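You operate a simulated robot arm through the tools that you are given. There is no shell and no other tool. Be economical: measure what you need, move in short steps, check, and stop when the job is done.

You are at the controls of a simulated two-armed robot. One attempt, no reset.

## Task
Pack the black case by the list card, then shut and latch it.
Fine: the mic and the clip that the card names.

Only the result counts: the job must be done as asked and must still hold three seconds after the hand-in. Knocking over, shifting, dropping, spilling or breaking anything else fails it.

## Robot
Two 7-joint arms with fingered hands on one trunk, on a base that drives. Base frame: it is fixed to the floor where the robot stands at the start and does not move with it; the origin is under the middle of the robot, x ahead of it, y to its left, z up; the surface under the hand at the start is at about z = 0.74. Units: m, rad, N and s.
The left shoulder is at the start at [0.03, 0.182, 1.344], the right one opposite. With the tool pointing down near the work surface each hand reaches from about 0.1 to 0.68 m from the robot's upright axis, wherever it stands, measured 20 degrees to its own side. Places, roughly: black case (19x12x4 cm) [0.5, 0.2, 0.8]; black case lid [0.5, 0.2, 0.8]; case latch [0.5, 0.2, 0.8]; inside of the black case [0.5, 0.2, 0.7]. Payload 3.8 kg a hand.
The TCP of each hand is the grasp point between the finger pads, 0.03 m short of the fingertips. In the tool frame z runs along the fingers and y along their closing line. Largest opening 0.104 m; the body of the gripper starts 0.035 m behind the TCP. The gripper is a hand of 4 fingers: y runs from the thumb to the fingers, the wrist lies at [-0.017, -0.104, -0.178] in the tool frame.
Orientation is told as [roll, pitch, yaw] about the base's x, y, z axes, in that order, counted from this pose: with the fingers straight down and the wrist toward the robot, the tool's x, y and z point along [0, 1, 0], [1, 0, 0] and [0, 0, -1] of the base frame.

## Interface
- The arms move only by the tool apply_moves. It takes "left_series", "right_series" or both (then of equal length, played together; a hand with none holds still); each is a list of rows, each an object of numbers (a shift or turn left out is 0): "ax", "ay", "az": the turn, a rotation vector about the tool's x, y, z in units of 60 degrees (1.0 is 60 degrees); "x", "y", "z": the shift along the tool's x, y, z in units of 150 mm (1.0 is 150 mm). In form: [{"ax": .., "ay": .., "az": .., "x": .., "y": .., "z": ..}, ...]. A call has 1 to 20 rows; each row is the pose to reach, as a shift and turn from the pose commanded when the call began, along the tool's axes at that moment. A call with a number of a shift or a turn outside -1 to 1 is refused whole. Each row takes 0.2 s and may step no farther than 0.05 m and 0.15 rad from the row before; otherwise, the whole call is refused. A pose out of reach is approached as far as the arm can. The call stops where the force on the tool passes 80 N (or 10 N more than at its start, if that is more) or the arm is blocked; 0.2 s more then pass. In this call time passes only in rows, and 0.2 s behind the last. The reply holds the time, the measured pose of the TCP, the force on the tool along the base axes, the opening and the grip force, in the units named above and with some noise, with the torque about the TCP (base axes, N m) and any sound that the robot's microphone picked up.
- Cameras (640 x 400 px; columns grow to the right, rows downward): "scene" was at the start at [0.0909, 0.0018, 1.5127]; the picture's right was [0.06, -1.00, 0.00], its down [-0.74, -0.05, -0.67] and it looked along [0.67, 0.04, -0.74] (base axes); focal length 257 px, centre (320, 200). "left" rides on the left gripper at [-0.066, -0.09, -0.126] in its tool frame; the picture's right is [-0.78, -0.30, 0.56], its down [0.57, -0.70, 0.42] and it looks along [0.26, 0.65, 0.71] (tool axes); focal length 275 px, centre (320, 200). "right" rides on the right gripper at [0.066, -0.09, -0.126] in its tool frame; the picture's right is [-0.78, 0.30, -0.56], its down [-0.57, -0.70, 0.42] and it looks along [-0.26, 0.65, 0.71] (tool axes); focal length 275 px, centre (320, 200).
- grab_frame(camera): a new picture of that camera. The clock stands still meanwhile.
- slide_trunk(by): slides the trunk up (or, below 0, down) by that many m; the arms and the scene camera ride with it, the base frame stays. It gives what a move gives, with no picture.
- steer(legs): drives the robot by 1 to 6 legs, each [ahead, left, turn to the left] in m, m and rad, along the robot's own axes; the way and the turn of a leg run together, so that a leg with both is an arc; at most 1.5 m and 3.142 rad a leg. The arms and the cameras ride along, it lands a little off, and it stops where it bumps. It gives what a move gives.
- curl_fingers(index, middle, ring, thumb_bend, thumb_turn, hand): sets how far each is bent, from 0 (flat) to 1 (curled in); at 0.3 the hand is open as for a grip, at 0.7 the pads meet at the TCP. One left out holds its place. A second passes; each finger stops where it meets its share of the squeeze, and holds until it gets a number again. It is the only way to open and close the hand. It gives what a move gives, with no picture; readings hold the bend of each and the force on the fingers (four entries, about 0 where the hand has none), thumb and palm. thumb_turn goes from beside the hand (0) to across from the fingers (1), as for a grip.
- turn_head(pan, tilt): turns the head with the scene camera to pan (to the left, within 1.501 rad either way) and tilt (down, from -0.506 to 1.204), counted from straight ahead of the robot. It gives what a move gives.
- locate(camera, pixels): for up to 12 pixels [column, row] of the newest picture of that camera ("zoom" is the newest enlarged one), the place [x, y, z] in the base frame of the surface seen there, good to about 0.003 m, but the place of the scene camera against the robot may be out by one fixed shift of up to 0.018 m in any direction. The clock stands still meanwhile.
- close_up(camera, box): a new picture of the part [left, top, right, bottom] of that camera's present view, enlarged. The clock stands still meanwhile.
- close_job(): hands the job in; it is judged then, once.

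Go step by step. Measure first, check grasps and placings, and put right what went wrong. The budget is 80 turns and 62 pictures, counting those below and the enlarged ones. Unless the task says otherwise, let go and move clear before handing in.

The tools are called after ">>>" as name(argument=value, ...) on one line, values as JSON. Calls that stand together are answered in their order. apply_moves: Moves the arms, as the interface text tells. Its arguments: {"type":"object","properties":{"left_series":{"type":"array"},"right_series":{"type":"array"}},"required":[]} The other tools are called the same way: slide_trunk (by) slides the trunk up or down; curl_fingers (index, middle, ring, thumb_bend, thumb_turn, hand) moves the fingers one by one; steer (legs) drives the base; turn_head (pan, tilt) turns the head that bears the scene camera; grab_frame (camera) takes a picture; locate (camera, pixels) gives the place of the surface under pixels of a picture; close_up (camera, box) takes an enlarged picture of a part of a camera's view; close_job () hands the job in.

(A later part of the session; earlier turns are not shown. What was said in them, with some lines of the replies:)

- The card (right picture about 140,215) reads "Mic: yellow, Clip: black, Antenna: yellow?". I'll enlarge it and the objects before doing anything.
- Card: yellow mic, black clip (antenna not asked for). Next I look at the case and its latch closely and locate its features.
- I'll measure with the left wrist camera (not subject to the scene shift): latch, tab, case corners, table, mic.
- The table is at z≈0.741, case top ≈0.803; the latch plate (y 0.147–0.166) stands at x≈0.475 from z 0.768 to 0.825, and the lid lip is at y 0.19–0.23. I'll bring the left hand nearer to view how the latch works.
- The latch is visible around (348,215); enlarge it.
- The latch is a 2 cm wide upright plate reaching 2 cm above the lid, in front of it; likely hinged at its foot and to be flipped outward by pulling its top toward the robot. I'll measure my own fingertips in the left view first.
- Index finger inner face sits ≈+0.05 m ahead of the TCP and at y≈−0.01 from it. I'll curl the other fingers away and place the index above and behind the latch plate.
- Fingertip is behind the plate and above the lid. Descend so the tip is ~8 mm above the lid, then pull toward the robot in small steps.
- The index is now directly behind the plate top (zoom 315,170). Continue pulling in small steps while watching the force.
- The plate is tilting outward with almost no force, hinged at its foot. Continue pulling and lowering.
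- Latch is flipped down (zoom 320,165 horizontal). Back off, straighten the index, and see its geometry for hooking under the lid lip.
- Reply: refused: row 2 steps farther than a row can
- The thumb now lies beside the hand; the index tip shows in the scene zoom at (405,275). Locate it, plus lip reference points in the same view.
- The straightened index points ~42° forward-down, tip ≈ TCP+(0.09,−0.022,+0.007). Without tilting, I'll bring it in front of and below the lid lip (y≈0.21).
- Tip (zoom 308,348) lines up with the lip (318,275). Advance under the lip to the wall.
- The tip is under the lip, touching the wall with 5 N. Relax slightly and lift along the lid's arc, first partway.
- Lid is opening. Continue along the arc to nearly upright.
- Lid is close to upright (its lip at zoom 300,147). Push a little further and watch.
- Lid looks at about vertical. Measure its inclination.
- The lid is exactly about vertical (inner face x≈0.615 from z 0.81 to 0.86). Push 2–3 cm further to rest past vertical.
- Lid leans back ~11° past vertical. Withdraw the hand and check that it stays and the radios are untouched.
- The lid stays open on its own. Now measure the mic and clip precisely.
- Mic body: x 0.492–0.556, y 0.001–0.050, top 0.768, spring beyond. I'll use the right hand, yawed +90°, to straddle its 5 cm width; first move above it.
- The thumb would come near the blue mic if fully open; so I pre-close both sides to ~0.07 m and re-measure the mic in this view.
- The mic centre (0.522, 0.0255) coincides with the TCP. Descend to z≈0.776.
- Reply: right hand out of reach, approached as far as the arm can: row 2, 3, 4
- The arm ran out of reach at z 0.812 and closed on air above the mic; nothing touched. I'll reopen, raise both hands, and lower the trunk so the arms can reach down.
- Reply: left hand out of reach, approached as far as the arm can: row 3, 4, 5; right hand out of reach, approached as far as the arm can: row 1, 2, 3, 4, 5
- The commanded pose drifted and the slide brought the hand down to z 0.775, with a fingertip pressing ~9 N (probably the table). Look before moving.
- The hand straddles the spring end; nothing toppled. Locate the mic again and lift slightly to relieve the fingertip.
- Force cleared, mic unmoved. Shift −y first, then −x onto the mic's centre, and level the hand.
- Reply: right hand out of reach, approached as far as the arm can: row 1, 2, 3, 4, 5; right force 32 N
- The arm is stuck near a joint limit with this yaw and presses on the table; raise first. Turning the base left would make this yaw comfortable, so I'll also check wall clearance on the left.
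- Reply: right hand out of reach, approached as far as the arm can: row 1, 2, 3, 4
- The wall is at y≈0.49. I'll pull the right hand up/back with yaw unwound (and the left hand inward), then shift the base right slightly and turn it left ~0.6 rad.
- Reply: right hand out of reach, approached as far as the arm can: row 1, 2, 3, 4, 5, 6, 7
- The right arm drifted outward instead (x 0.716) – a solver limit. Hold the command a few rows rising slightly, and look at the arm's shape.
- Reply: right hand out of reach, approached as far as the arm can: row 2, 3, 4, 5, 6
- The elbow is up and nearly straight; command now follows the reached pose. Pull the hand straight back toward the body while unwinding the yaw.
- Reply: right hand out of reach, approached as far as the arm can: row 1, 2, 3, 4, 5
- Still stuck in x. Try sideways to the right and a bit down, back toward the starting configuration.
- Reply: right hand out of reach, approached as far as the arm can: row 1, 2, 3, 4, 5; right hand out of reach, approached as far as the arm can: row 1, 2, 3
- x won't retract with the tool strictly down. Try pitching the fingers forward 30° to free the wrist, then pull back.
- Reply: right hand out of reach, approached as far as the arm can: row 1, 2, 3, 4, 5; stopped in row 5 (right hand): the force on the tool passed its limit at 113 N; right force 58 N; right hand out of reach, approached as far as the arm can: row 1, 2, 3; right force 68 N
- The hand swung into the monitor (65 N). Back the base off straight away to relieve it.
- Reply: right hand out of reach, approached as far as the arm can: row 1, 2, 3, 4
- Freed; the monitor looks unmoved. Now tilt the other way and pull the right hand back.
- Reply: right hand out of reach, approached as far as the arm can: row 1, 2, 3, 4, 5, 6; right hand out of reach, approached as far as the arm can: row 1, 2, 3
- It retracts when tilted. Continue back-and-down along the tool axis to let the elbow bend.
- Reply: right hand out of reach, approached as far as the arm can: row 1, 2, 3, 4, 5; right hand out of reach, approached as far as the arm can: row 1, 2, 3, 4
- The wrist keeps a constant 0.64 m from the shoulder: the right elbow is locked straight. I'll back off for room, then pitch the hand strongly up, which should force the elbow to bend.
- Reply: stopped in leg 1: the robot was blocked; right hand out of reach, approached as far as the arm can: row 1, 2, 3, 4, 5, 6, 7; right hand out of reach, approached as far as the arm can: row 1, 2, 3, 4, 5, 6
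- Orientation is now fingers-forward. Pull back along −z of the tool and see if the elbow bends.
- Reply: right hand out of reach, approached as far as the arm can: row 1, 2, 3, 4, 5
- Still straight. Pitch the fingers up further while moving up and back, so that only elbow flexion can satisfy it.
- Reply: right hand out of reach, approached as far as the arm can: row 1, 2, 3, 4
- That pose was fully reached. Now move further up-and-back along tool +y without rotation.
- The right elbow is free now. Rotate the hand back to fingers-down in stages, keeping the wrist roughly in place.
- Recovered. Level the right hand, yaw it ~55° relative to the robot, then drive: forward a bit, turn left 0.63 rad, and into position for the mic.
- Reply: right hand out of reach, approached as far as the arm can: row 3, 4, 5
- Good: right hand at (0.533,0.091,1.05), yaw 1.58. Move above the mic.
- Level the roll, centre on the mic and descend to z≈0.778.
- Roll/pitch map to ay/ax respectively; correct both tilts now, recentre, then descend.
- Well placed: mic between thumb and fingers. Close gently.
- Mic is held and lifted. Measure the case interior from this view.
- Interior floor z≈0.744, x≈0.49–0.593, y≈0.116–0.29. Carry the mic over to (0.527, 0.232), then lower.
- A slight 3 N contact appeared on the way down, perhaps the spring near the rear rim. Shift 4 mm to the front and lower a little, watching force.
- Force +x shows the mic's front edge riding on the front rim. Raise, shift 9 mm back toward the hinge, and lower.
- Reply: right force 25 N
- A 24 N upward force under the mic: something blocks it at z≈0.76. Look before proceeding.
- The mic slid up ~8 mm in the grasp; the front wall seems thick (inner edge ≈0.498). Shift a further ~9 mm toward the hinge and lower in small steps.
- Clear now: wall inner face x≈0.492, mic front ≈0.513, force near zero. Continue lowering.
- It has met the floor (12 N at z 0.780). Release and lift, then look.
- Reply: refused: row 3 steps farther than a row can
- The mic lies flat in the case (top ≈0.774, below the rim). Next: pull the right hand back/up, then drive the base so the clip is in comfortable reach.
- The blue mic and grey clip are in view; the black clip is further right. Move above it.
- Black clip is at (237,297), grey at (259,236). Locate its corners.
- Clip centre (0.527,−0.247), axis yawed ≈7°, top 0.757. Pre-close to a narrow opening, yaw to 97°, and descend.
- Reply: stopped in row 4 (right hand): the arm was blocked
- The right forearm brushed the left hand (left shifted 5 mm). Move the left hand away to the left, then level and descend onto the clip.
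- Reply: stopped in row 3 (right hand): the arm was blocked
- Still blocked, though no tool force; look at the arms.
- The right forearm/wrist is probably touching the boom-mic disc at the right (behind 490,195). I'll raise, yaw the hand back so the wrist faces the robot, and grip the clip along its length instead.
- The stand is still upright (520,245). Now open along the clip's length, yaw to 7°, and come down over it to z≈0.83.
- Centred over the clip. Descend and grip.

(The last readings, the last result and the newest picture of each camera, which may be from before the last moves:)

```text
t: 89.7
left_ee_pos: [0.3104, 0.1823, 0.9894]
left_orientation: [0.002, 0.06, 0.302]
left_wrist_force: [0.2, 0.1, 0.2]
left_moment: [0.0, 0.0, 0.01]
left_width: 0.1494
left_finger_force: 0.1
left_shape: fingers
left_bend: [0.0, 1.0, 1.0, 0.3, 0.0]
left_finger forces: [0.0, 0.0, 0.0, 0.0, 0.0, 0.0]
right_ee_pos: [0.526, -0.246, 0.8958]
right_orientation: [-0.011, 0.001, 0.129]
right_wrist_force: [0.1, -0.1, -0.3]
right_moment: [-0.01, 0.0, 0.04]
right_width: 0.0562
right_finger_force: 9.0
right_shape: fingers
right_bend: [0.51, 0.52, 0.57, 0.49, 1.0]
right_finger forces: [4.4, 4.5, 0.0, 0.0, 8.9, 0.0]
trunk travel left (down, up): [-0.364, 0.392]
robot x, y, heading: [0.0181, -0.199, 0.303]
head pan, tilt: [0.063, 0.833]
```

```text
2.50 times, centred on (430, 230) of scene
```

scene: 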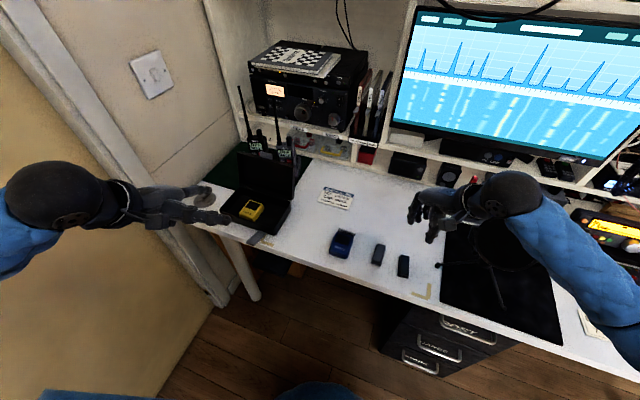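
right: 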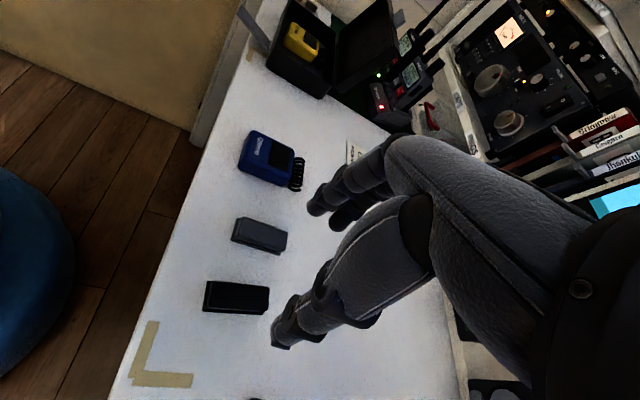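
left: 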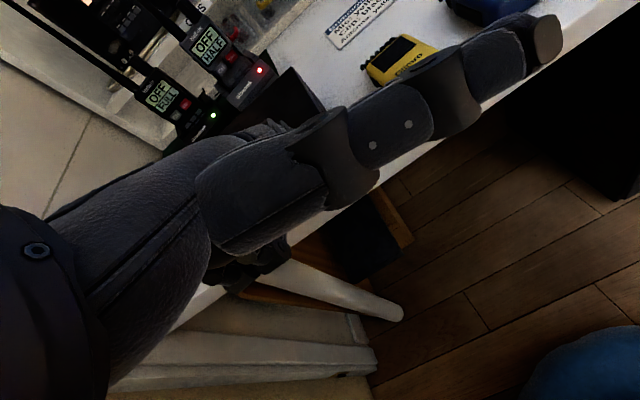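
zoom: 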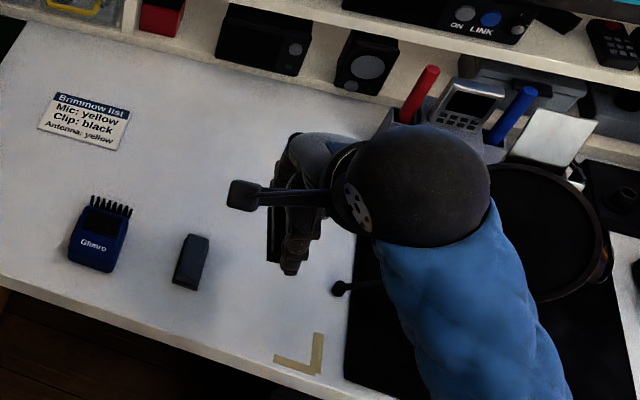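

The clip is held (9 N) and the grey one is untouched. Tuck the left thumb and hand in, then drive the base left/turn so the right hand can reach the free right part of the case.

>>> apply_moves(left_series=[{"x": -0.2}, {"x": -0.4}, {"x": -0.5}])

>>> curl_fingers(hand="left", thumb_turn=1)

>>> steer(legs=[[0, 0, 0.147], [0.071, 0.143, 0]])

>>> apply_moves(right_series=[{"x": 0.2, "y": 0.08, "az": 0.05}, {"x": 0.45, "y": 0.18, "az": 0.1}, {"x": 0.7, "y": 0.28, "az": 0.15}, {"x": 0.95, "y": 0.38, "az": 0.19}])

```text
t: 90.5
left_ee_pos: [0.3332, 0.1103, 0.9896]
left_orientation: [0.002, 0.06, 0.304]
left_wrist_force: [-0.4, 0.4, -0.4]
left_moment: [-0.06, 0.0, -0.01]
left_width: 0.1494
left_finger_force: 0.0
left_shape: fingers
left_bend: [0.0, 1.0, 1.0, 0.3, 0.0]
left_finger forces: [0.1, 0.1, 0.1, 0.0, 0.0, 0.0]
right_ee_pos: [0.5257, -0.2461, 0.8952]
right_orientation: [-0.008, 0.0, 0.125]
right_wrist_force: [0.0, -1.0, 0.6]
right_moment: [0.02, 0.0, 0.0]
right_width: 0.0561
right_finger_force: 8.7
right_shape: fingers
right_bend: [0.51, 0.52, 0.57, 0.49, 1.0]
right_finger forces: [4.4, 4.5, 0.1, 0.1, 8.9, 0.0]
trunk travel left (down, up): [-0.364, 0.392]
robot x, y, heading: [0.0183, -0.2001, 0.302]
head pan, tilt: [0.063, 0.833]
```

```text
t: 91.5
left_ee_pos: [0.3322, 0.1103, 0.9891]
left_orientation: [0.002, 0.058, 0.304]
left_wrist_force: [-0.6, 0.2, 1.3]
left_moment: [-0.04, -0.04, -0.03]
left_width: 0.1432
left_finger_force: 0.2
left_shape: fingers
left_bend: [0.0, 1.0, 1.0, 0.3, 0.97]
left_finger forces: [0.0, 0.0, 0.0, 0.0, 0.0, 0.0]
right_ee_pos: [0.5251, -0.2451, 0.8946]
right_orientation: [-0.009, 0.0, 0.126]
right_wrist_force: [-0.1, 0.2, 0.1]
right_moment: [0.03, -0.01, 0.01]
right_width: 0.0559
right_finger_force: 9.2
right_shape: fingers
right_bend: [0.51, 0.52, 0.57, 0.49, 1.0]
right_finger forces: [4.4, 4.6, 0.0, 0.1, 8.8, 0.1]
trunk travel left (down, up): [-0.364, 0.392]
robot x, y, heading: [0.0171, -0.1984, 0.307]
head pan, tilt: [0.063, 0.833]
```

```text
t: 93.6
left_ee_pos: [0.2849, 0.3148, 0.9899]
left_orientation: [0.0, 0.06, 0.45]
left_wrist_force: [-0.4, 0.7, -0.5]
left_moment: [-0.01, 0.0, 0.01]
left_width: 0.1435
left_finger_force: 0.0
left_shape: fingers
left_bend: [0.0, 1.0, 1.0, 0.3, 0.97]
left_finger forces: [0.1, 0.0, 0.1, 0.0, 0.0, 0.0]
right_ee_pos: [0.5291, -0.0102, 0.8944]
right_orientation: [-0.009, 0.002, 0.275]
right_wrist_force: [0.7, 0.9, 0.3]
right_moment: [-0.04, -0.01, 0.02]
right_width: 0.0554
right_finger_force: 9.7
right_shape: fingers
right_bend: [0.51, 0.52, 0.57, 0.49, 1.0]
right_finger forces: [4.4, 4.6, 0.0, 0.0, 8.9, 0.0]
trunk travel left (down, up): [-0.364, 0.392]
robot x, y, heading: [0.0199, -0.0409, 0.448]
head pan, tilt: [0.063, 0.833]
```

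```text
t: 94.6
left_ee_pos: [0.2854, 0.3135, 0.9897]
left_orientation: [0.001, 0.06, 0.451]
left_wrist_force: [-0.7, -1.0, -0.4]
left_moment: [0.0, -0.01, 0.0]
left_width: 0.1435
left_finger_force: 0.0
left_shape: fingers
left_bend: [0.0, 1.0, 1.0, 0.3, 0.97]
left_finger forces: [0.0, 0.0, 0.1, 0.0, 0.0, 0.0]
right_ee_pos: [0.5464, 0.1404, 0.8934]
right_orientation: [-0.012, -0.004, 0.076]
right_wrist_force: [-0.6, -0.1, -0.4]
right_moment: [0.02, -0.01, 0.02]
right_width: 0.0557
right_finger_force: 8.7
right_shape: fingers
right_bend: [0.51, 0.52, 0.57, 0.49, 1.0]
right_finger forces: [4.4, 4.3, 0.0, 0.0, 8.8, 0.0]
trunk travel left (down, up): [-0.364, 0.392]
robot x, y, heading: [0.0205, -0.042, 0.455]
head pan, tilt: [0.063, 0.833]
```

Over the case's right part. Shift 2 cm left and lower in steps.

>>> apply_moves(right_series=[{"x": 0.08, "z": 0.1}, {"x": 0.145, "z": 0.25}, {"x": 0.145, "z": 0.4}, {"x": 0.145, "z": 0.55}, {"x": 0.145, "z": 0.62}])

>>> apply_moves(right_series=[{"z": 0.04}, {"z": 0.08}])

```text
t: 96.0
left_ee_pos: [0.2839, 0.3117, 0.991]
left_orientation: [-0.001, 0.058, 0.452]
left_wrist_force: [0.0, -0.2, 0.4]
left_moment: [-0.01, 0.03, -0.02]
left_width: 0.1432
left_finger_force: 0.0
left_shape: fingers
left_bend: [0.0, 1.0, 1.0, 0.3, 0.97]
left_finger forces: [0.1, 0.0, 0.0, 0.0, 0.0, 0.1]
right_ee_pos: [0.5869, 0.1346, 0.8166]
right_orientation: [-0.051, -0.082, 0.046]
right_wrist_force: [-6.0, 2.8, 10.4]
right_moment: [-0.11, -0.28, 0.09]
right_width: 0.0562
right_finger_force: 16.6
right_shape: fingers
right_bend: [0.53, 0.53, 0.57, 0.49, 1.0]
right_finger forces: [3.4, 18.8, 0.0, 0.0, 11.1, 0.0]
trunk travel left (down, up): [-0.364, 0.392]
robot x, y, heading: [0.0195, -0.0353, 0.449]
head pan, tilt: [0.063, 0.833]
stopped in row 5 (right hand): the arm was blocked; the commanded pose is now the measured one
```

```text
t: 96.6
left_ee_pos: [0.2815, 0.3136, 0.9911]
left_orientation: [-0.002, 0.054, 0.453]
left_wrist_force: [0.3, 0.4, -0.3]
left_moment: [0.01, 0.05, -0.01]
left_width: 0.1431
left_finger_force: 0.1
left_shape: fingers
left_bend: [0.0, 1.0, 1.0, 0.3, 0.97]
left_finger forces: [0.1, 0.0, 0.0, 0.1, 0.0, 0.0]
right_ee_pos: [0.5919, 0.1335, 0.8114]
right_orientation: [-0.051, -0.107, 0.05]
right_wrist_force: [-2.1, 15.9, 39.3]
right_moment: [0.16, -1.19, 0.58]
right_width: 0.0565
right_finger_force: 28.6
right_shape: fingers
right_bend: [0.52, 0.49, 0.57, 0.48, 1.0]
right_finger forces: [9.8, 37.0, 0.0, 0.1, 10.5, 0.0]
trunk travel left (down, up): [-0.364, 0.392]
robot x, y, heading: [0.0168, -0.043, 0.453]
head pan, tilt: [0.063, 0.833]
```

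The arm was blocked and the hand drifted onto the rear rim. Raise and pull back at once, then return to the base heading that worked for the mic.

>>> apply_moves(right_series=[{"z": -0.1, "y": -0.1}, {"z": -0.2, "y": -0.25, "ax": 0.1}, {"z": -0.4, "y": -0.35, "ax": 0.1}, {"z": -0.6, "y": -0.4, "ax": 0.1}, {"z": -0.8, "y": -0.5, "ax": 0.1}])

>>> grab_frame(camera="scene")

```text
t: 97.5
left_ee_pos: [0.2844, 0.312, 0.9906]
left_orientation: [0.0, 0.057, 0.451]
left_wrist_force: [-0.1, 0.0, 0.4]
left_moment: [0.01, 0.0, -0.01]
left_width: 0.1432
left_finger_force: 0.1
left_shape: fingers
left_bend: [0.0, 1.0, 1.0, 0.3, 0.97]
left_finger forces: [0.0, 0.1, 0.1, 0.0, 0.1, 0.0]
right_ee_pos: [0.5938, 0.0676, 0.8699]
right_orientation: [-0.164, -0.093, -0.027]
right_wrist_force: [-2.0, -0.9, 1.5]
right_moment: [0.0, -0.15, -0.05]
right_width: 0.0357
right_finger_force: 1.1
right_shape: fingers
right_bend: [0.57, 0.58, 0.57, 0.57, 1.0]
right_finger forces: [0.1, 3.0, 0.0, 0.0, 0.0, 0.0]
trunk travel left (down, up): [-0.364, 0.392]
robot x, y, heading: [0.0195, -0.0391, 0.444]
head pan, tilt: [0.063, 0.833]
stopped in row 4 (right hand): the arm was blocked; the commanded pose is now the measured one
```

```text
4 pictures are left
```

scene: 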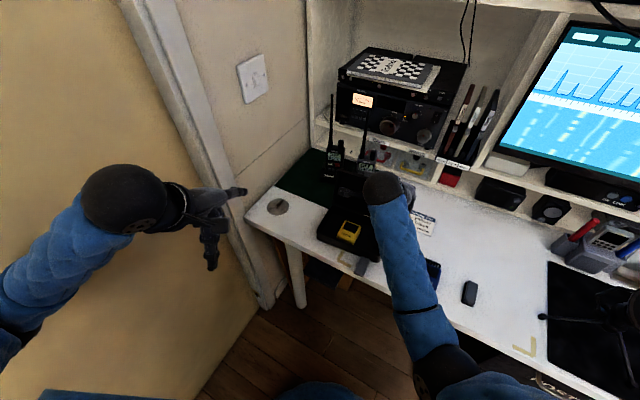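

The clip slipped out of the grasp; find it with a close-up around the case.

>>> close_up(camera="scene", box=[300, 170, 450, 290])

```text
3.33 times, centred on (375, 230) of scene
```

zoom: 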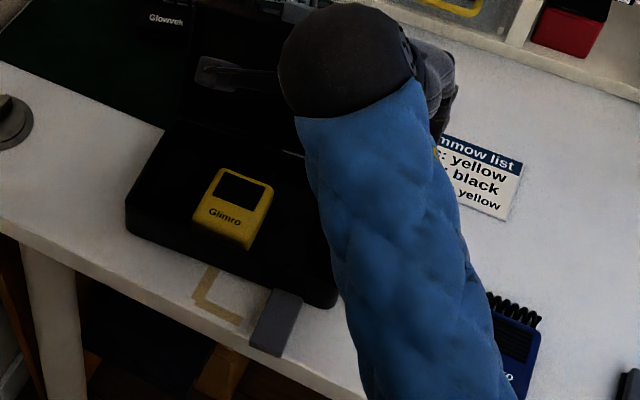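

The case was dragged a few cm to the right by the hand. Lift with the trunk (no arm motion), then back the base away to reveal the clip.

>>> slide_trunk(by=0.13)

>>> steer(legs=[[-0.15, -0.1, 0]])

>>> grab_frame(camera="scene")

```text
t: 99.1
left_ee_pos: [0.2846, 0.3127, 1.1191]
left_orientation: [0.001, 0.061, 0.45]
left_wrist_force: [-1.0, -0.2, -0.2]
left_moment: [-0.01, 0.0, 0.01]
left_width: 0.1435
left_finger_force: 0.0
left_shape: fingers
left_bend: [0.0, 1.0, 1.0, 0.3, 0.97]
left_finger forces: [0.0, 0.0, 0.0, 0.1, 0.0, 0.0]
right_ee_pos: [0.6291, 0.0049, 0.9906]
right_orientation: [-0.273, -0.148, -0.066]
right_wrist_force: [1.1, 0.2, 0.4]
right_moment: [0.01, 0.04, 0.04]
right_width: 0.0361
right_finger_force: 0.0
right_shape: fingers
right_bend: [0.57, 0.57, 0.57, 0.57, 1.0]
right_finger forces: [0.0, 0.0, 0.0, 0.0, 0.0, 0.1]
trunk travel left (down, up): [-0.494, 0.262]
robot x, y, heading: [0.0196, -0.0416, 0.452]
head pan, tilt: [0.063, 0.833]
stopped: the arm was blocked; the commanded pose is now the measured one
```

```text
t: 100.7
left_ee_pos: [0.1919, 0.1552, 1.1201]
left_orientation: [0.003, 0.059, 0.45]
left_wrist_force: [-0.9, 0.0, 0.3]
left_moment: [0.04, -0.01, -0.01]
left_width: 0.1434
left_finger_force: 0.1
left_shape: fingers
left_bend: [0.0, 1.0, 1.0, 0.3, 0.97]
left_finger forces: [0.0, 0.0, 0.1, 0.0, 0.1, 0.0]
right_ee_pos: [0.5356, -0.1523, 0.9898]
right_orientation: [-0.27, -0.147, -0.067]
right_wrist_force: [0.3, 0.4, 0.4]
right_moment: [-0.01, -0.01, 0.02]
right_width: 0.036
right_finger_force: 0.1
right_shape: fingers
right_bend: [0.57, 0.57, 0.57, 0.57, 1.0]
right_finger forces: [0.0, 0.0, 0.1, 0.1, 0.1, 0.0]
trunk travel left (down, up): [-0.494, 0.262]
robot x, y, heading: [-0.0727, -0.1961, 0.45]
head pan, tilt: [0.063, 0.833]
```

```text
2 pictures are left
```

scene: 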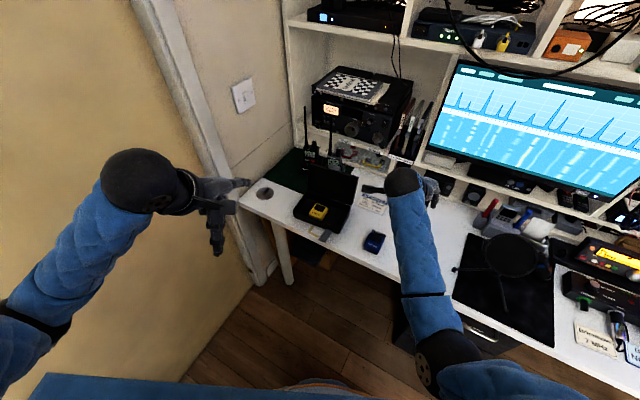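

The stand is fine and the mic is still in the case. Probe the dark case interior by depth to find the black clip.

>>> locate(camera="scene", pixels=[[328, 222], [332, 218], [336, 214], [340, 210], [344, 206], [332, 224], [336, 220], [340, 216], [344, 211], [330, 212], [335, 207], [325, 226]])

>>> locate(camera="scene", pixels=[[318, 210], [312, 218], [322, 205], [300, 208], [325, 235], [308, 200], [346, 215], [350, 205], [325, 202], [330, 200], [340, 203], [315, 200]])

>>> locate(camera="scene", pixels=[[360, 215], [370, 200], [385, 205], [430, 260], [395, 262], [380, 225], [350, 230], [360, 250], [440, 240], [405, 170], [300, 190], [294, 208]])

```text
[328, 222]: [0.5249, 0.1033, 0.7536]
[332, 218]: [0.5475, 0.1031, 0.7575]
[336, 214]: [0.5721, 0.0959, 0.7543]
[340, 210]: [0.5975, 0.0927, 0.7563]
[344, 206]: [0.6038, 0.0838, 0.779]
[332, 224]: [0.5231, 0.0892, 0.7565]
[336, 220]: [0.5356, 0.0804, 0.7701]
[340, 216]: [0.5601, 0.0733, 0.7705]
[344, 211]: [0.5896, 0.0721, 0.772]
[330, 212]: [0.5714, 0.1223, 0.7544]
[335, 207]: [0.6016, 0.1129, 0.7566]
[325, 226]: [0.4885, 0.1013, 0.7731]
```

```text
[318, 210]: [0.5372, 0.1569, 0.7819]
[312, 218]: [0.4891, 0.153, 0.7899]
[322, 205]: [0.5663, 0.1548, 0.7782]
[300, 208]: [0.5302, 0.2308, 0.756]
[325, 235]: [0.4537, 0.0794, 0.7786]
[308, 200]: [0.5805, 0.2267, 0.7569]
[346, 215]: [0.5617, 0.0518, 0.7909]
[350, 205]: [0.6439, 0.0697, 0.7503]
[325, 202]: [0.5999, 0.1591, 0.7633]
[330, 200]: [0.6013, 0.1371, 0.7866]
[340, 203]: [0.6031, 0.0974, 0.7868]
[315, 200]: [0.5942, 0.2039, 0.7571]
```

```text
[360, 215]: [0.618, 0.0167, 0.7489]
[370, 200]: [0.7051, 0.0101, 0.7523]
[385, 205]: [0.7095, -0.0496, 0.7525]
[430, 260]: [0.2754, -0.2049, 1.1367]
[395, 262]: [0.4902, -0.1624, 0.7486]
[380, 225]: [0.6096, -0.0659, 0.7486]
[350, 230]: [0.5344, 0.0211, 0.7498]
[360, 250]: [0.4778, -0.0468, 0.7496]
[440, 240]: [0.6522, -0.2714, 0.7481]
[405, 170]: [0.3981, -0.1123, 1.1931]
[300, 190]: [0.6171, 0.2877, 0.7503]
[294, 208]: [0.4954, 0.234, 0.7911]
```

Depth shows a flat 16 mm-high block at y≈0.072–0.08, x 0.535–0.59 inside the case (z 0.77 vs floor 0.755): the clip dropped inside. Case has moved ~6 cm right. Now retract the right hand, reset the left index, and drive square to the case to shut the lid with the left hand.

>>> apply_moves(right_series=[{"y": -0.15, "z": -0.15}, {"y": -0.3, "z": -0.3}, {"y": -0.5, "z": -0.4}, {"y": -0.7, "z": -0.5}])

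>>> curl_fingers(hand="left", index=0.3)

>>> steer(legs=[[0, 0, -0.45], [0.123, 0.096, 0]])

>>> grab_frame(camera="scene")

```text
t: 101.5
left_ee_pos: [0.1919, 0.1573, 1.12]
left_orientation: [-0.001, 0.061, 0.452]
left_wrist_force: [-0.1, -0.2, 1.4]
left_moment: [0.01, 0.02, 0.01]
left_width: 0.1432
left_finger_force: 0.1
left_shape: fingers
left_bend: [0.0, 1.0, 1.0, 0.3, 0.97]
left_finger forces: [0.0, 0.0, 0.1, 0.0, 0.1, 0.1]
right_ee_pos: [0.5294, -0.182, 1.1094]
right_orientation: [-0.328, -0.365, -0.128]
right_wrist_force: [-0.2, -0.6, 0.8]
right_moment: [0.01, 0.02, 0.0]
right_width: 0.0358
right_finger_force: 0.1
right_shape: fingers
right_bend: [0.57, 0.57, 0.57, 0.57, 1.0]
right_finger forces: [0.0, 0.1, 0.0, 0.0, 0.0, 0.0]
trunk travel left (down, up): [-0.494, 0.262]
robot x, y, heading: [-0.0743, -0.1976, 0.45]
head pan, tilt: [0.063, 0.833]
stopped in row 4 (right hand): the arm was blocked; the commanded pose is now the measured one
```

```text
t: 102.5
left_ee_pos: [0.192, 0.1561, 1.1193]
left_orientation: [0.001, 0.06, 0.45]
left_wrist_force: [-0.2, 0.2, 0.0]
left_moment: [-0.02, -0.03, -0.05]
left_width: 0.1045
left_finger_force: 0.1
left_shape: fingers
left_bend: [0.3, 1.0, 1.0, 0.3, 0.97]
left_finger forces: [0.1, 0.0, 0.0, 0.1, 0.1, 0.1]
right_ee_pos: [0.53, -0.1821, 1.1083]
right_orientation: [-0.328, -0.364, -0.126]
right_wrist_force: [-0.6, -0.2, 0.6]
right_moment: [-0.02, 0.01, 0.01]
right_width: 0.0359
right_finger_force: 0.0
right_shape: fingers
right_bend: [0.57, 0.57, 0.57, 0.57, 1.0]
right_finger forces: [0.0, 0.0, 0.0, 0.0, 0.0, 0.1]
trunk travel left (down, up): [-0.494, 0.262]
robot x, y, heading: [-0.0747, -0.1978, 0.446]
head pan, tilt: [0.063, 0.833]
```

```text
t: 105.2
left_ee_pos: [0.4434, 0.1025, 1.1194]
left_orientation: [0.0, 0.061, 0.001]
left_wrist_force: [0.1, 0.3, -0.5]
left_moment: [-0.03, 0.01, -0.03]
left_width: 0.1047
left_finger_force: 0.1
left_shape: fingers
left_bend: [0.3, 1.0, 1.0, 0.3, 0.97]
left_finger forces: [0.0, 0.1, 0.0, 0.0, 0.0, 0.0]
right_ee_pos: [0.599, -0.3488, 1.1059]
right_orientation: [-0.331, -0.362, -0.574]
right_wrist_force: [0.7, -0.5, -0.7]
right_moment: [-0.05, 0.04, -0.05]
right_width: 0.0359
right_finger_force: 0.0
right_shape: fingers
right_bend: [0.57, 0.57, 0.57, 0.57, 1.0]
right_finger forces: [0.0, 0.0, 0.0, 0.0, 0.0, 0.0]
trunk travel left (down, up): [-0.494, 0.262]
robot x, y, heading: [0.0526, -0.1025, 0.003]
head pan, tilt: [0.063, 0.833]
```

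```text
1 pictures are left
```

scene: 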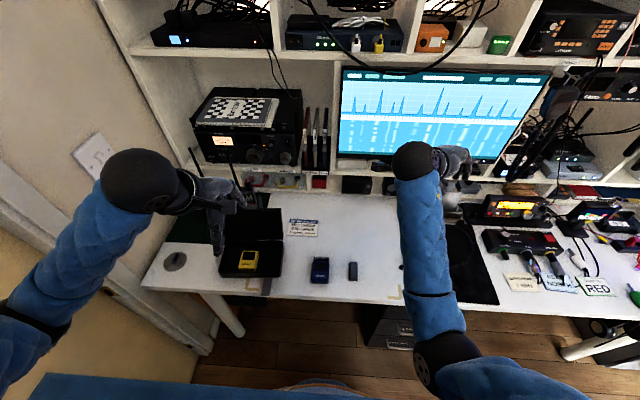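

One picture remains, so I'll rely on depth probing of this view: lid edges, rim, latch, and the clip.

>>> locate(camera="scene", pixels=[[281, 210], [275, 210], [265, 209], [255, 208], [282, 225], [281, 240], [270, 225], [260, 240], [245, 207], [235, 205], [228, 208], [270, 205]])

>>> locate(camera="scene", pixels=[[272, 255], [272, 262], [272, 268], [266, 255], [278, 258], [276, 250], [266, 286], [268, 292], [262, 280], [272, 276], [230, 275], [258, 276]])

>>> locate(camera="scene", pixels=[[252, 284], [257, 288], [264, 282], [270, 285], [262, 295], [266, 297], [275, 297], [285, 300], [240, 292], [222, 255], [284, 260], [300, 270]])

```text
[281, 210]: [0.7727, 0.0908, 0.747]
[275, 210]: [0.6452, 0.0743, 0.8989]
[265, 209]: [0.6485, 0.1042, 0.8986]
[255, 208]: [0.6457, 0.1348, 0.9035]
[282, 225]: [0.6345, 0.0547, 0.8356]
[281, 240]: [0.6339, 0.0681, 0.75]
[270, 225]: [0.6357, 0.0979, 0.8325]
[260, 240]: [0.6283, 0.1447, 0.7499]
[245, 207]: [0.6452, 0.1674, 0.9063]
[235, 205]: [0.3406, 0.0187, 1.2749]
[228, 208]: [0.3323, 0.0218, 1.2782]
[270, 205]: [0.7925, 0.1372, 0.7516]
```

```text
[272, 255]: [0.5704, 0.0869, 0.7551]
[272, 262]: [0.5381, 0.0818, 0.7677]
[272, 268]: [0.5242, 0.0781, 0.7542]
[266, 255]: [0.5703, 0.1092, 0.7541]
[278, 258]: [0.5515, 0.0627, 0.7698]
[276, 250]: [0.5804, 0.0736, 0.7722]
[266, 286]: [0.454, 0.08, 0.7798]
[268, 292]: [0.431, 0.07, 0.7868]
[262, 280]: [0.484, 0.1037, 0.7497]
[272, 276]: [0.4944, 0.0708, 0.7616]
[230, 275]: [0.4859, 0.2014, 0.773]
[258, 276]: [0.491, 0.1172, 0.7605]
```

```text
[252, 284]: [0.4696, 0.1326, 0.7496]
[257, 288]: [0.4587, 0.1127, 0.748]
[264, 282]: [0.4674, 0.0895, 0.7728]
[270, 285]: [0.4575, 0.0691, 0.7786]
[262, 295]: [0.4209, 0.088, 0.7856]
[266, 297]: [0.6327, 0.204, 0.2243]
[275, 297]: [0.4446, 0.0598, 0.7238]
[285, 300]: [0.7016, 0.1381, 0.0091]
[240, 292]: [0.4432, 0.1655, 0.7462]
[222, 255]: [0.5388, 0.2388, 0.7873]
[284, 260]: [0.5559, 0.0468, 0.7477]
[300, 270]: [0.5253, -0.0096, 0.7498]
```

Lid inner top edge ≈(0.652, z 0.893), leaning back 11°, clip confirmed inside. Check clearance behind the lid before reaching over.

>>> locate(camera="scene", pixels=[[260, 178], [285, 180], [300, 185], [245, 135], [290, 150], [230, 165], [243, 175], [270, 195], [262, 200], [300, 165], [232, 190], [318, 182]])

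>>> curl_fingers(hand="left", middle=0.3, ring=0.3)

>>> apply_moves(left_series=[{"x": -0.02, "y": 0.25, "ax": -0.03}, {"x": -0.05, "y": 0.5, "ax": -0.057}, {"x": -0.05, "y": 0.75, "ax": -0.057}, {"x": -0.05, "y": 1.0, "ax": -0.057}])

```text
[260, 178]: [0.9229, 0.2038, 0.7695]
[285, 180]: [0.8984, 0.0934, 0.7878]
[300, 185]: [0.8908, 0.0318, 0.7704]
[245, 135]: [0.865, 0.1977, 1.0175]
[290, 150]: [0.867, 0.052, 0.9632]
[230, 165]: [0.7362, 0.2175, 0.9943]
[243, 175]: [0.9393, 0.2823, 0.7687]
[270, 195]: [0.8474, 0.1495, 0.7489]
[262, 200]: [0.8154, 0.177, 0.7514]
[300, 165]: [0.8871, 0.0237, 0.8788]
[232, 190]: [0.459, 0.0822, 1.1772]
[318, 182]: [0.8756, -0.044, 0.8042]
```

```text
t: 106.2
left_ee_pos: [0.4425, 0.1024, 1.1198]
left_orientation: [0.0, 0.063, 0.0]
left_wrist_force: [-1.1, -0.4, -0.8]
left_moment: [-0.04, 0.01, 0.0]
left_width: 0.1049
left_finger_force: 0.1
left_shape: fingers
left_bend: [0.3, 0.3, 0.3, 0.3, 0.97]
left_finger forces: [0.1, 0.0, 0.1, 0.0, 0.1, 0.0]
right_ee_pos: [0.5977, -0.349, 1.1076]
right_orientation: [-0.329, -0.363, -0.576]
right_wrist_force: [0.4, 0.2, -0.8]
right_moment: [0.02, -0.02, -0.02]
right_width: 0.0358
right_finger_force: 0.1
right_shape: fingers
right_bend: [0.57, 0.57, 0.57, 0.57, 1.0]
right_finger forces: [0.0, 0.1, 0.1, 0.0, 0.0, 0.0]
trunk travel left (down, up): [-0.494, 0.262]
robot x, y, heading: [0.0521, -0.1003, 0.001]
head pan, tilt: [0.063, 0.833]
```

```text
t: 107.2
left_ee_pos: [0.5918, 0.0929, 1.1111]
left_orientation: [0.002, 0.002, 0.001]
left_wrist_force: [0.6, -0.1, 0.0]
left_moment: [-0.03, -0.04, 0.03]
left_width: 0.1041
left_finger_force: 0.0
left_shape: fingers
left_bend: [0.3, 0.3, 0.3, 0.3, 0.97]
left_finger forces: [0.0, 0.0, 0.0, 0.1, 0.0, 0.1]
right_ee_pos: [0.5975, -0.3499, 1.1062]
right_orientation: [-0.33, -0.36, -0.576]
right_wrist_force: [0.4, -0.4, 0.3]
right_moment: [-0.04, -0.04, 0.01]
right_width: 0.0359
right_finger_force: 0.0
right_shape: fingers
right_bend: [0.57, 0.57, 0.57, 0.57, 1.0]
right_finger forces: [0.0, 0.0, 0.1, 0.0, 0.0, 0.0]
trunk travel left (down, up): [-0.494, 0.262]
robot x, y, heading: [0.0531, -0.0986, 0.001]
head pan, tilt: [0.063, 0.833]
```

Space behind the lid is free (shelf x≥0.86, antenna at y 0.22). Reach over the lid so the fingers hang behind it.

>>> apply_moves(left_series=[{"y": 0.2}, {"y": 0.39}, {"y": 0.39, "z": 0.25}, {"y": 0.39, "z": 0.5}, {"y": 0.39, "z": 0.75}, {"y": 0.39, "z": 1.0}])

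>>> apply_moves(left_series=[{"z": 0.2}, {"z": 0.35}, {"z": 0.5}])

```text
t: 108.6
left_ee_pos: [0.651, 0.0929, 0.9606]
left_orientation: [0.0, -0.001, 0.0]
left_wrist_force: [0.2, -0.4, 0.0]
left_moment: [-0.02, 0.0, -0.03]
left_width: 0.1046
left_finger_force: 0.1
left_shape: fingers
left_bend: [0.3, 0.3, 0.3, 0.3, 0.97]
left_finger forces: [0.0, 0.1, 0.0, 0.0, 0.0, 0.0]
right_ee_pos: [0.5977, -0.3503, 1.1082]
right_orientation: [-0.33, -0.363, -0.578]
right_wrist_force: [0.2, 0.2, -0.4]
right_moment: [0.0, -0.01, 0.02]
right_width: 0.0362
right_finger_force: 0.1
right_shape: fingers
right_bend: [0.57, 0.57, 0.57, 0.57, 1.0]
right_finger forces: [0.1, 0.0, 0.0, 0.1, 0.1, 0.0]
trunk travel left (down, up): [-0.494, 0.262]
robot x, y, heading: [0.0497, -0.1006, 0.001]
head pan, tilt: [0.063, 0.833]
```

```text
t: 109.4
left_ee_pos: [0.6486, 0.0944, 0.8846]
left_orientation: [0.002, 0.002, 0.001]
left_wrist_force: [1.0, -0.2, -0.6]
left_moment: [0.02, -0.01, 0.0]
left_width: 0.1048
left_finger_force: 0.0
left_shape: fingers
left_bend: [0.3, 0.3, 0.3, 0.3, 0.97]
left_finger forces: [0.0, 0.0, 0.0, 0.0, 0.0, 0.1]
right_ee_pos: [0.5977, -0.3496, 1.1077]
right_orientation: [-0.33, -0.362, -0.575]
right_wrist_force: [0.0, 0.5, -0.7]
right_moment: [0.02, 0.02, 0.01]
right_width: 0.036
right_finger_force: 0.1
right_shape: fingers
right_bend: [0.57, 0.57, 0.57, 0.57, 1.0]
right_finger forces: [0.0, 0.1, 0.1, 0.1, 0.0, 0.0]
trunk travel left (down, up): [-0.494, 0.262]
robot x, y, heading: [0.0464, -0.1005, -0.002]
head pan, tilt: [0.063, 0.833]
```

In place, no contact. Pull the lid forward along its arc and press it shut.

>>> apply_moves(left_series=[{"y": -0.12, "z": -0.01}, {"y": -0.25, "z": -0.03}, {"y": -0.38, "z": -0.04}, {"y": -0.5, "z": -0.06}, {"y": -0.63, "z": -0.12}, {"y": -0.767, "z": -0.16}, {"y": -0.88, "z": -0.14}, {"y": -1.0, "z": -0.107}])

>>> apply_moves(left_series=[{"y": -0.1, "z": 0.07}, {"y": -0.2, "z": 0.147}, {"y": -0.26, "z": 0.25}, {"y": -0.3, "z": 0.347}, {"y": -0.3, "z": 0.42}, {"y": -0.3, "z": 0.49}])

```text
t: 111.2
left_ee_pos: [0.5001, 0.0946, 0.9018]
left_orientation: [0.0, -0.001, -0.001]
left_wrist_force: [0.5, 0.0, -0.1]
left_moment: [0.02, -0.05, -0.01]
left_width: 0.105
left_finger_force: 0.2
left_shape: fingers
left_bend: [0.3, 0.3, 0.3, 0.3, 0.97]
left_finger forces: [0.5, 0.1, 0.1, 0.1, 0.0, 0.1]
right_ee_pos: [0.5978, -0.3506, 1.1081]
right_orientation: [-0.329, -0.363, -0.577]
right_wrist_force: [-0.5, 0.4, 0.0]
right_moment: [0.02, -0.02, 0.01]
right_width: 0.0356
right_finger_force: 0.1
right_shape: fingers
right_bend: [0.57, 0.57, 0.57, 0.57, 1.0]
right_finger forces: [0.1, 0.0, 0.0, 0.0, 0.0, 0.1]
trunk travel left (down, up): [-0.494, 0.262]
robot x, y, heading: [0.0492, -0.0991, -0.0]
head pan, tilt: [0.063, 0.833]
```

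```text
t: 112.6
left_ee_pos: [0.4556, 0.0946, 0.8318]
left_orientation: [0.001, -0.007, 0.0]
left_wrist_force: [-2.6, 0.9, 12.2]
left_moment: [0.15, -0.62, 0.07]
left_width: 0.1048
left_finger_force: 5.3
left_shape: fingers
left_bend: [0.3, 0.3, 0.3, 0.3, 0.97]
left_finger forces: [0.0, 11.5, 0.0, 0.1, 0.1, 0.0]
right_ee_pos: [0.5951, -0.3514, 1.1105]
right_orientation: [-0.329, -0.362, -0.578]
right_wrist_force: [0.4, -0.3, 1.4]
right_moment: [0.01, 0.01, -0.01]
right_width: 0.036
right_finger_force: 0.0
right_shape: fingers
right_bend: [0.57, 0.57, 0.57, 0.57, 1.0]
right_finger forces: [0.0, 0.1, 0.0, 0.0, 0.0, 0.0]
trunk travel left (down, up): [-0.494, 0.262]
robot x, y, heading: [0.0487, -0.0978, 0.004]
head pan, tilt: [0.063, 0.833]
5 turns are left
```

12 N with the fingertip at z≈0.802 means the lid is shut. Next withdraw, straighten the index, and go in front of and below the latch plate (y≈0.08, tip x≈0.425, z≈0.775).

>>> apply_moves(left_series=[{"z": -0.1}, {"z": -0.2}, {"x": 0.05, "y": -0.25, "z": -0.2}, {"x": 0.05, "y": -0.5, "z": -0.2}, {"x": 0.05, "y": -0.75, "z": -0.2}, {"x": 0.05, "y": -1.0, "z": -0.2}])

>>> curl_fingers(hand="left", index=0, middle=1, ring=1)

>>> apply_moves(left_series=[{"z": 0.25}, {"z": 0.5}, {"z": 0.7}, {"z": 0.82}])

```text
t: 114.0
left_ee_pos: [0.3035, 0.1021, 0.859]
left_orientation: [0.003, -0.002, 0.0]
left_wrist_force: [0.4, -0.7, 0.6]
left_moment: [0.02, -0.01, 0.0]
left_width: 0.1048
left_finger_force: 0.2
left_shape: fingers
left_bend: [0.3, 0.3, 0.3, 0.3, 0.97]
left_finger forces: [0.0, 0.0, 0.0, 0.0, 0.0, 0.1]
right_ee_pos: [0.5966, -0.3503, 1.1075]
right_orientation: [-0.33, -0.364, -0.578]
right_wrist_force: [0.2, 1.0, 0.1]
right_moment: [0.04, -0.01, 0.02]
right_width: 0.036
right_finger_force: 0.2
right_shape: fingers
right_bend: [0.57, 0.57, 0.57, 0.57, 1.0]
right_finger forces: [0.0, 0.1, 0.0, 0.0, 0.0, 0.1]
trunk travel left (down, up): [-0.494, 0.262]
robot x, y, heading: [0.0544, -0.1001, 0.001]
head pan, tilt: [0.063, 0.833]
```

```text
t: 115.0
left_ee_pos: [0.3058, 0.1025, 0.8591]
left_orientation: [0.0, 0.001, -0.002]
left_wrist_force: [-0.2, -0.4, 0.8]
left_moment: [0.01, -0.02, 0.0]
left_width: 0.1431
left_finger_force: 0.1
left_shape: fingers
left_bend: [0.0, 1.0, 1.0, 0.3, 0.97]
left_finger forces: [0.0, 0.0, 0.0, 0.1, 0.0, 0.0]
right_ee_pos: [0.597, -0.3503, 1.1081]
right_orientation: [-0.33, -0.361, -0.576]
right_wrist_force: [-0.3, -0.1, 0.9]
right_moment: [0.02, -0.03, 0.02]
right_width: 0.0358
right_finger_force: 0.0
right_shape: fingers
right_bend: [0.57, 0.57, 0.57, 0.57, 1.0]
right_finger forces: [0.1, 0.0, 0.0, 0.1, 0.0, 0.1]
trunk travel left (down, up): [-0.494, 0.262]
robot x, y, heading: [0.0477, -0.1031, -0.0]
head pan, tilt: [0.063, 0.833]
```

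```text
t: 116.0
left_ee_pos: [0.306, 0.1024, 0.7349]
left_orientation: [0.001, 0.0, 0.0]
left_wrist_force: [0.3, -0.4, -0.2]
left_moment: [0.0, -0.03, -0.02]
left_width: 0.1432
left_finger_force: 0.1
left_shape: fingers
left_bend: [0.0, 1.0, 1.0, 0.3, 0.97]
left_finger forces: [0.0, 0.0, 0.0, 0.0, 0.0, 0.0]
right_ee_pos: [0.5978, -0.3507, 1.1063]
right_orientation: [-0.33, -0.364, -0.576]
right_wrist_force: [1.2, -0.1, -0.1]
right_moment: [0.02, 0.01, 0.0]
right_width: 0.0362
right_finger_force: 0.1
right_shape: fingers
right_bend: [0.57, 0.57, 0.57, 0.57, 1.0]
right_finger forces: [0.1, 0.1, 0.0, 0.0, 0.1, 0.0]
trunk travel left (down, up): [-0.494, 0.262]
robot x, y, heading: [0.0491, -0.0994, -0.001]
head pan, tilt: [0.063, 0.833]
4 turns are left
```

Tip is below the plate level, no contact. Sweep the plate up along its arc and press it against the lid, then back off and use the last picture to check.

>>> apply_moves(left_series=[{"y": 0.1}, {"y": 0.21}, {"y": 0.21, "z": -0.1}, {"y": 0.21, "z": -0.18}, {"y": 0.22, "z": -0.26}, {"y": 0.27, "z": -0.33}, {"y": 0.31, "z": -0.39}, {"y": 0.36, "z": -0.43}, {"y": 0.4, "z": -0.46}, {"y": 0.44, "z": -0.475}, {"y": 0.47, "z": -0.475}, {"y": 0.5, "z": -0.475}])

>>> apply_moves(left_series=[{"y": -0.15}, {"y": -0.4}, {"y": -0.7, "z": -0.1}])

>>> close_up(camera="scene", box=[190, 190, 330, 310])

>>> locate(camera="zoom", pixels=[[330, 250], [345, 290], [345, 310], [340, 330], [350, 345], [355, 300], [335, 300], [345, 270], [340, 280], [350, 320], [250, 250], [360, 330]])

```text
t: 118.6
left_ee_pos: [0.381, 0.1022, 0.807]
left_orientation: [0.003, -0.001, 0.0]
left_wrist_force: [0.9, -0.6, 0.1]
left_moment: [-0.03, 0.0, 0.0]
left_width: 0.1433
left_finger_force: 0.1
left_shape: fingers
left_bend: [0.0, 1.0, 1.0, 0.3, 0.97]
left_finger forces: [0.1, 0.0, 0.0, 0.0, 0.1, 0.0]
right_ee_pos: [0.5977, -0.3497, 1.1084]
right_orientation: [-0.331, -0.364, -0.576]
right_wrist_force: [-0.5, -0.5, -0.1]
right_moment: [0.0, 0.03, -0.01]
right_width: 0.036
right_finger_force: 0.1
right_shape: fingers
right_bend: [0.57, 0.57, 0.57, 0.57, 1.0]
right_finger forces: [0.0, 0.1, 0.1, 0.1, 0.1, 0.0]
trunk travel left (down, up): [-0.494, 0.262]
robot x, y, heading: [0.0486, -0.0976, -0.002]
head pan, tilt: [0.063, 0.833]
```

```text
t: 119.4
left_ee_pos: [0.2734, 0.1016, 0.8221]
left_orientation: [-0.001, -0.003, 0.0]
left_wrist_force: [0.1, 0.3, 0.2]
left_moment: [-0.03, -0.03, 0.0]
left_width: 0.1433
left_finger_force: 0.1
left_shape: fingers
left_bend: [0.0, 1.0, 1.0, 0.3, 0.97]
left_finger forces: [0.1, 0.0, 0.0, 0.1, 0.1, 0.0]
right_ee_pos: [0.596, -0.3507, 1.1084]
right_orientation: [-0.33, -0.363, -0.578]
right_wrist_force: [0.3, -0.3, 0.1]
right_moment: [0.0, -0.02, -0.02]
right_width: 0.0362
right_finger_force: 0.1
right_shape: fingers
right_bend: [0.57, 0.57, 0.57, 0.57, 1.0]
right_finger forces: [0.0, 0.0, 0.1, 0.1, 0.0, 0.1]
trunk travel left (down, up): [-0.494, 0.262]
robot x, y, heading: [0.0536, -0.102, -0.003]
head pan, tilt: [0.063, 0.833]
```

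```text
3.33 times, centred on (260, 250) of scene
```

zoom: 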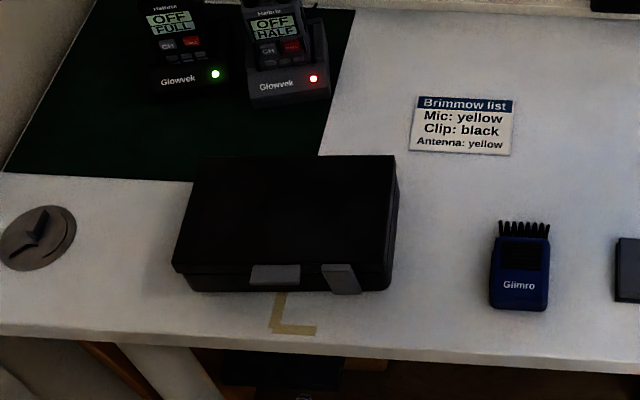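

```text
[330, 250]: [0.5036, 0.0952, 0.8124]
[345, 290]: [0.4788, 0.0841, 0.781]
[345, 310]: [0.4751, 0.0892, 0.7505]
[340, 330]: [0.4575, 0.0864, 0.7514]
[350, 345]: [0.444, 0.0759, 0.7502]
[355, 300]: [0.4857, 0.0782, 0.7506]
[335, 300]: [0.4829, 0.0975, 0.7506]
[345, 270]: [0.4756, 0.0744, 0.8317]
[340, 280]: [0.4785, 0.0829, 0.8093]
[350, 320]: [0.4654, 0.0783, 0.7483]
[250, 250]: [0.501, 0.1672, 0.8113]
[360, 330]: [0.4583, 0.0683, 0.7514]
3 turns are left
```

Lid is shut and the latch plate stands upright (zoom 340,280), items packed, others untouched. One gentle firming push on the plate top to be sure it is seated, then withdraw.

>>> apply_moves(left_series=[{"y": 0.25, "z": 0.03}, {"y": 0.5, "z": 0.07}, {"y": 0.68, "z": 0.07}, {"y": 0.74, "z": 0.07}, {"y": 0.765, "z": 0.07}, {"y": 0.785, "z": 0.07}])

>>> apply_moves(left_series=[{"y": -0.1}, {"y": -0.35}, {"y": -0.6, "z": -0.15}, {"y": -0.8, "z": -0.35}])

>>> locate(camera="zoom", pixels=[[345, 270], [340, 280], [345, 290], [250, 250], [335, 275], [350, 283]])

```text
t: 120.8
left_ee_pos: [0.3918, 0.1023, 0.8108]
left_orientation: [0.001, 0.004, -0.001]
left_wrist_force: [-9.3, -1.0, 3.0]
left_moment: [-0.02, -0.3, -0.19]
left_width: 0.1396
left_finger_force: 4.3
left_shape: fingers
left_bend: [0.02, 1.0, 1.0, 0.3, 0.97]
left_finger forces: [8.3, 0.0, 0.1, 0.1, 0.0, 0.0]
right_ee_pos: [0.5968, -0.3501, 1.107]
right_orientation: [-0.329, -0.363, -0.58]
right_wrist_force: [-0.6, 0.8, 0.4]
right_moment: [0.01, -0.05, 0.02]
right_width: 0.0359
right_finger_force: 0.1
right_shape: fingers
right_bend: [0.57, 0.57, 0.57, 0.57, 1.0]
right_finger forces: [0.0, 0.0, 0.1, 0.0, 0.0, 0.1]
trunk travel left (down, up): [-0.494, 0.262]
robot x, y, heading: [0.052, -0.1001, 0.003]
head pan, tilt: [0.063, 0.833]
```

```text
t: 121.8
left_ee_pos: [0.2729, 0.103, 0.864]
left_orientation: [0.0, 0.0, 0.0]
left_wrist_force: [-0.5, -0.2, 0.4]
left_moment: [0.04, 0.01, -0.01]
left_width: 0.1432
left_finger_force: 0.1
left_shape: fingers
left_bend: [0.0, 1.0, 1.0, 0.3, 0.97]
left_finger forces: [0.1, 0.0, 0.0, 0.0, 0.0, 0.1]
right_ee_pos: [0.596, -0.3512, 1.1079]
right_orientation: [-0.327, -0.362, -0.578]
right_wrist_force: [-0.2, 1.0, -0.2]
right_moment: [0.01, -0.02, -0.01]
right_width: 0.0356
right_finger_force: 0.1
right_shape: fingers
right_bend: [0.57, 0.57, 0.57, 0.57, 1.0]
right_finger forces: [0.1, 0.1, 0.0, 0.0, 0.0, 0.0]
trunk travel left (down, up): [-0.494, 0.262]
robot x, y, heading: [0.0504, -0.0977, -0.003]
head pan, tilt: [0.063, 0.833]
```

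```text
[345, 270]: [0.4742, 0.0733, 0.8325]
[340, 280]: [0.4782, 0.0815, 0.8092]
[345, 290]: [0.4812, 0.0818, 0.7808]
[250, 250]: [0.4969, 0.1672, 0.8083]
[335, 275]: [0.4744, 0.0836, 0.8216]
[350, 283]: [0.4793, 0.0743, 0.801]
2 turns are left
```

The plate met firm resistance of about 9 N against the shut lid, so the latch is seated, and both hands are clear. Handing in: the yellow mic is in the case; the black clip, which slipped from the hand on the way in, shows there only by depth readings. The case was dragged about 6 cm to the right, and the right hand pressed the monitor and may have brushed the boom-mic stand, with no visible shift in either.

>>> close_job()

```text
The job is handed in.
```

I handed the job in with the case packed, shut and latched. I didn't see the black clip inside with the camera, only in depth readings.

- **Mic:** the yellow mic lies flat in the case, confirmed in pictures before I shut the lid.
- **Clip:** it slipped from the right hand as I lowered it. Two sets of depth readings then showed a block of the clip's size on the case floor, by the right wall.
- **Lid and latch:** the lid is down. The latch plate stands upright against it and resisted a 9 N push.

Three things went wrong on the way:
- **Case:** the right hand dragged it about 6 cm to the right.
- **Monitor:** the right hand pressed against it, stopping at a 113 N peak and then holding about 65 N until I backed off. It looked unmoved afterwards.
- **Other contact:** the right arm may have touched the boom-mic stand, which was still upright when last seen. The base also bumped something behind the robot that I never saw.
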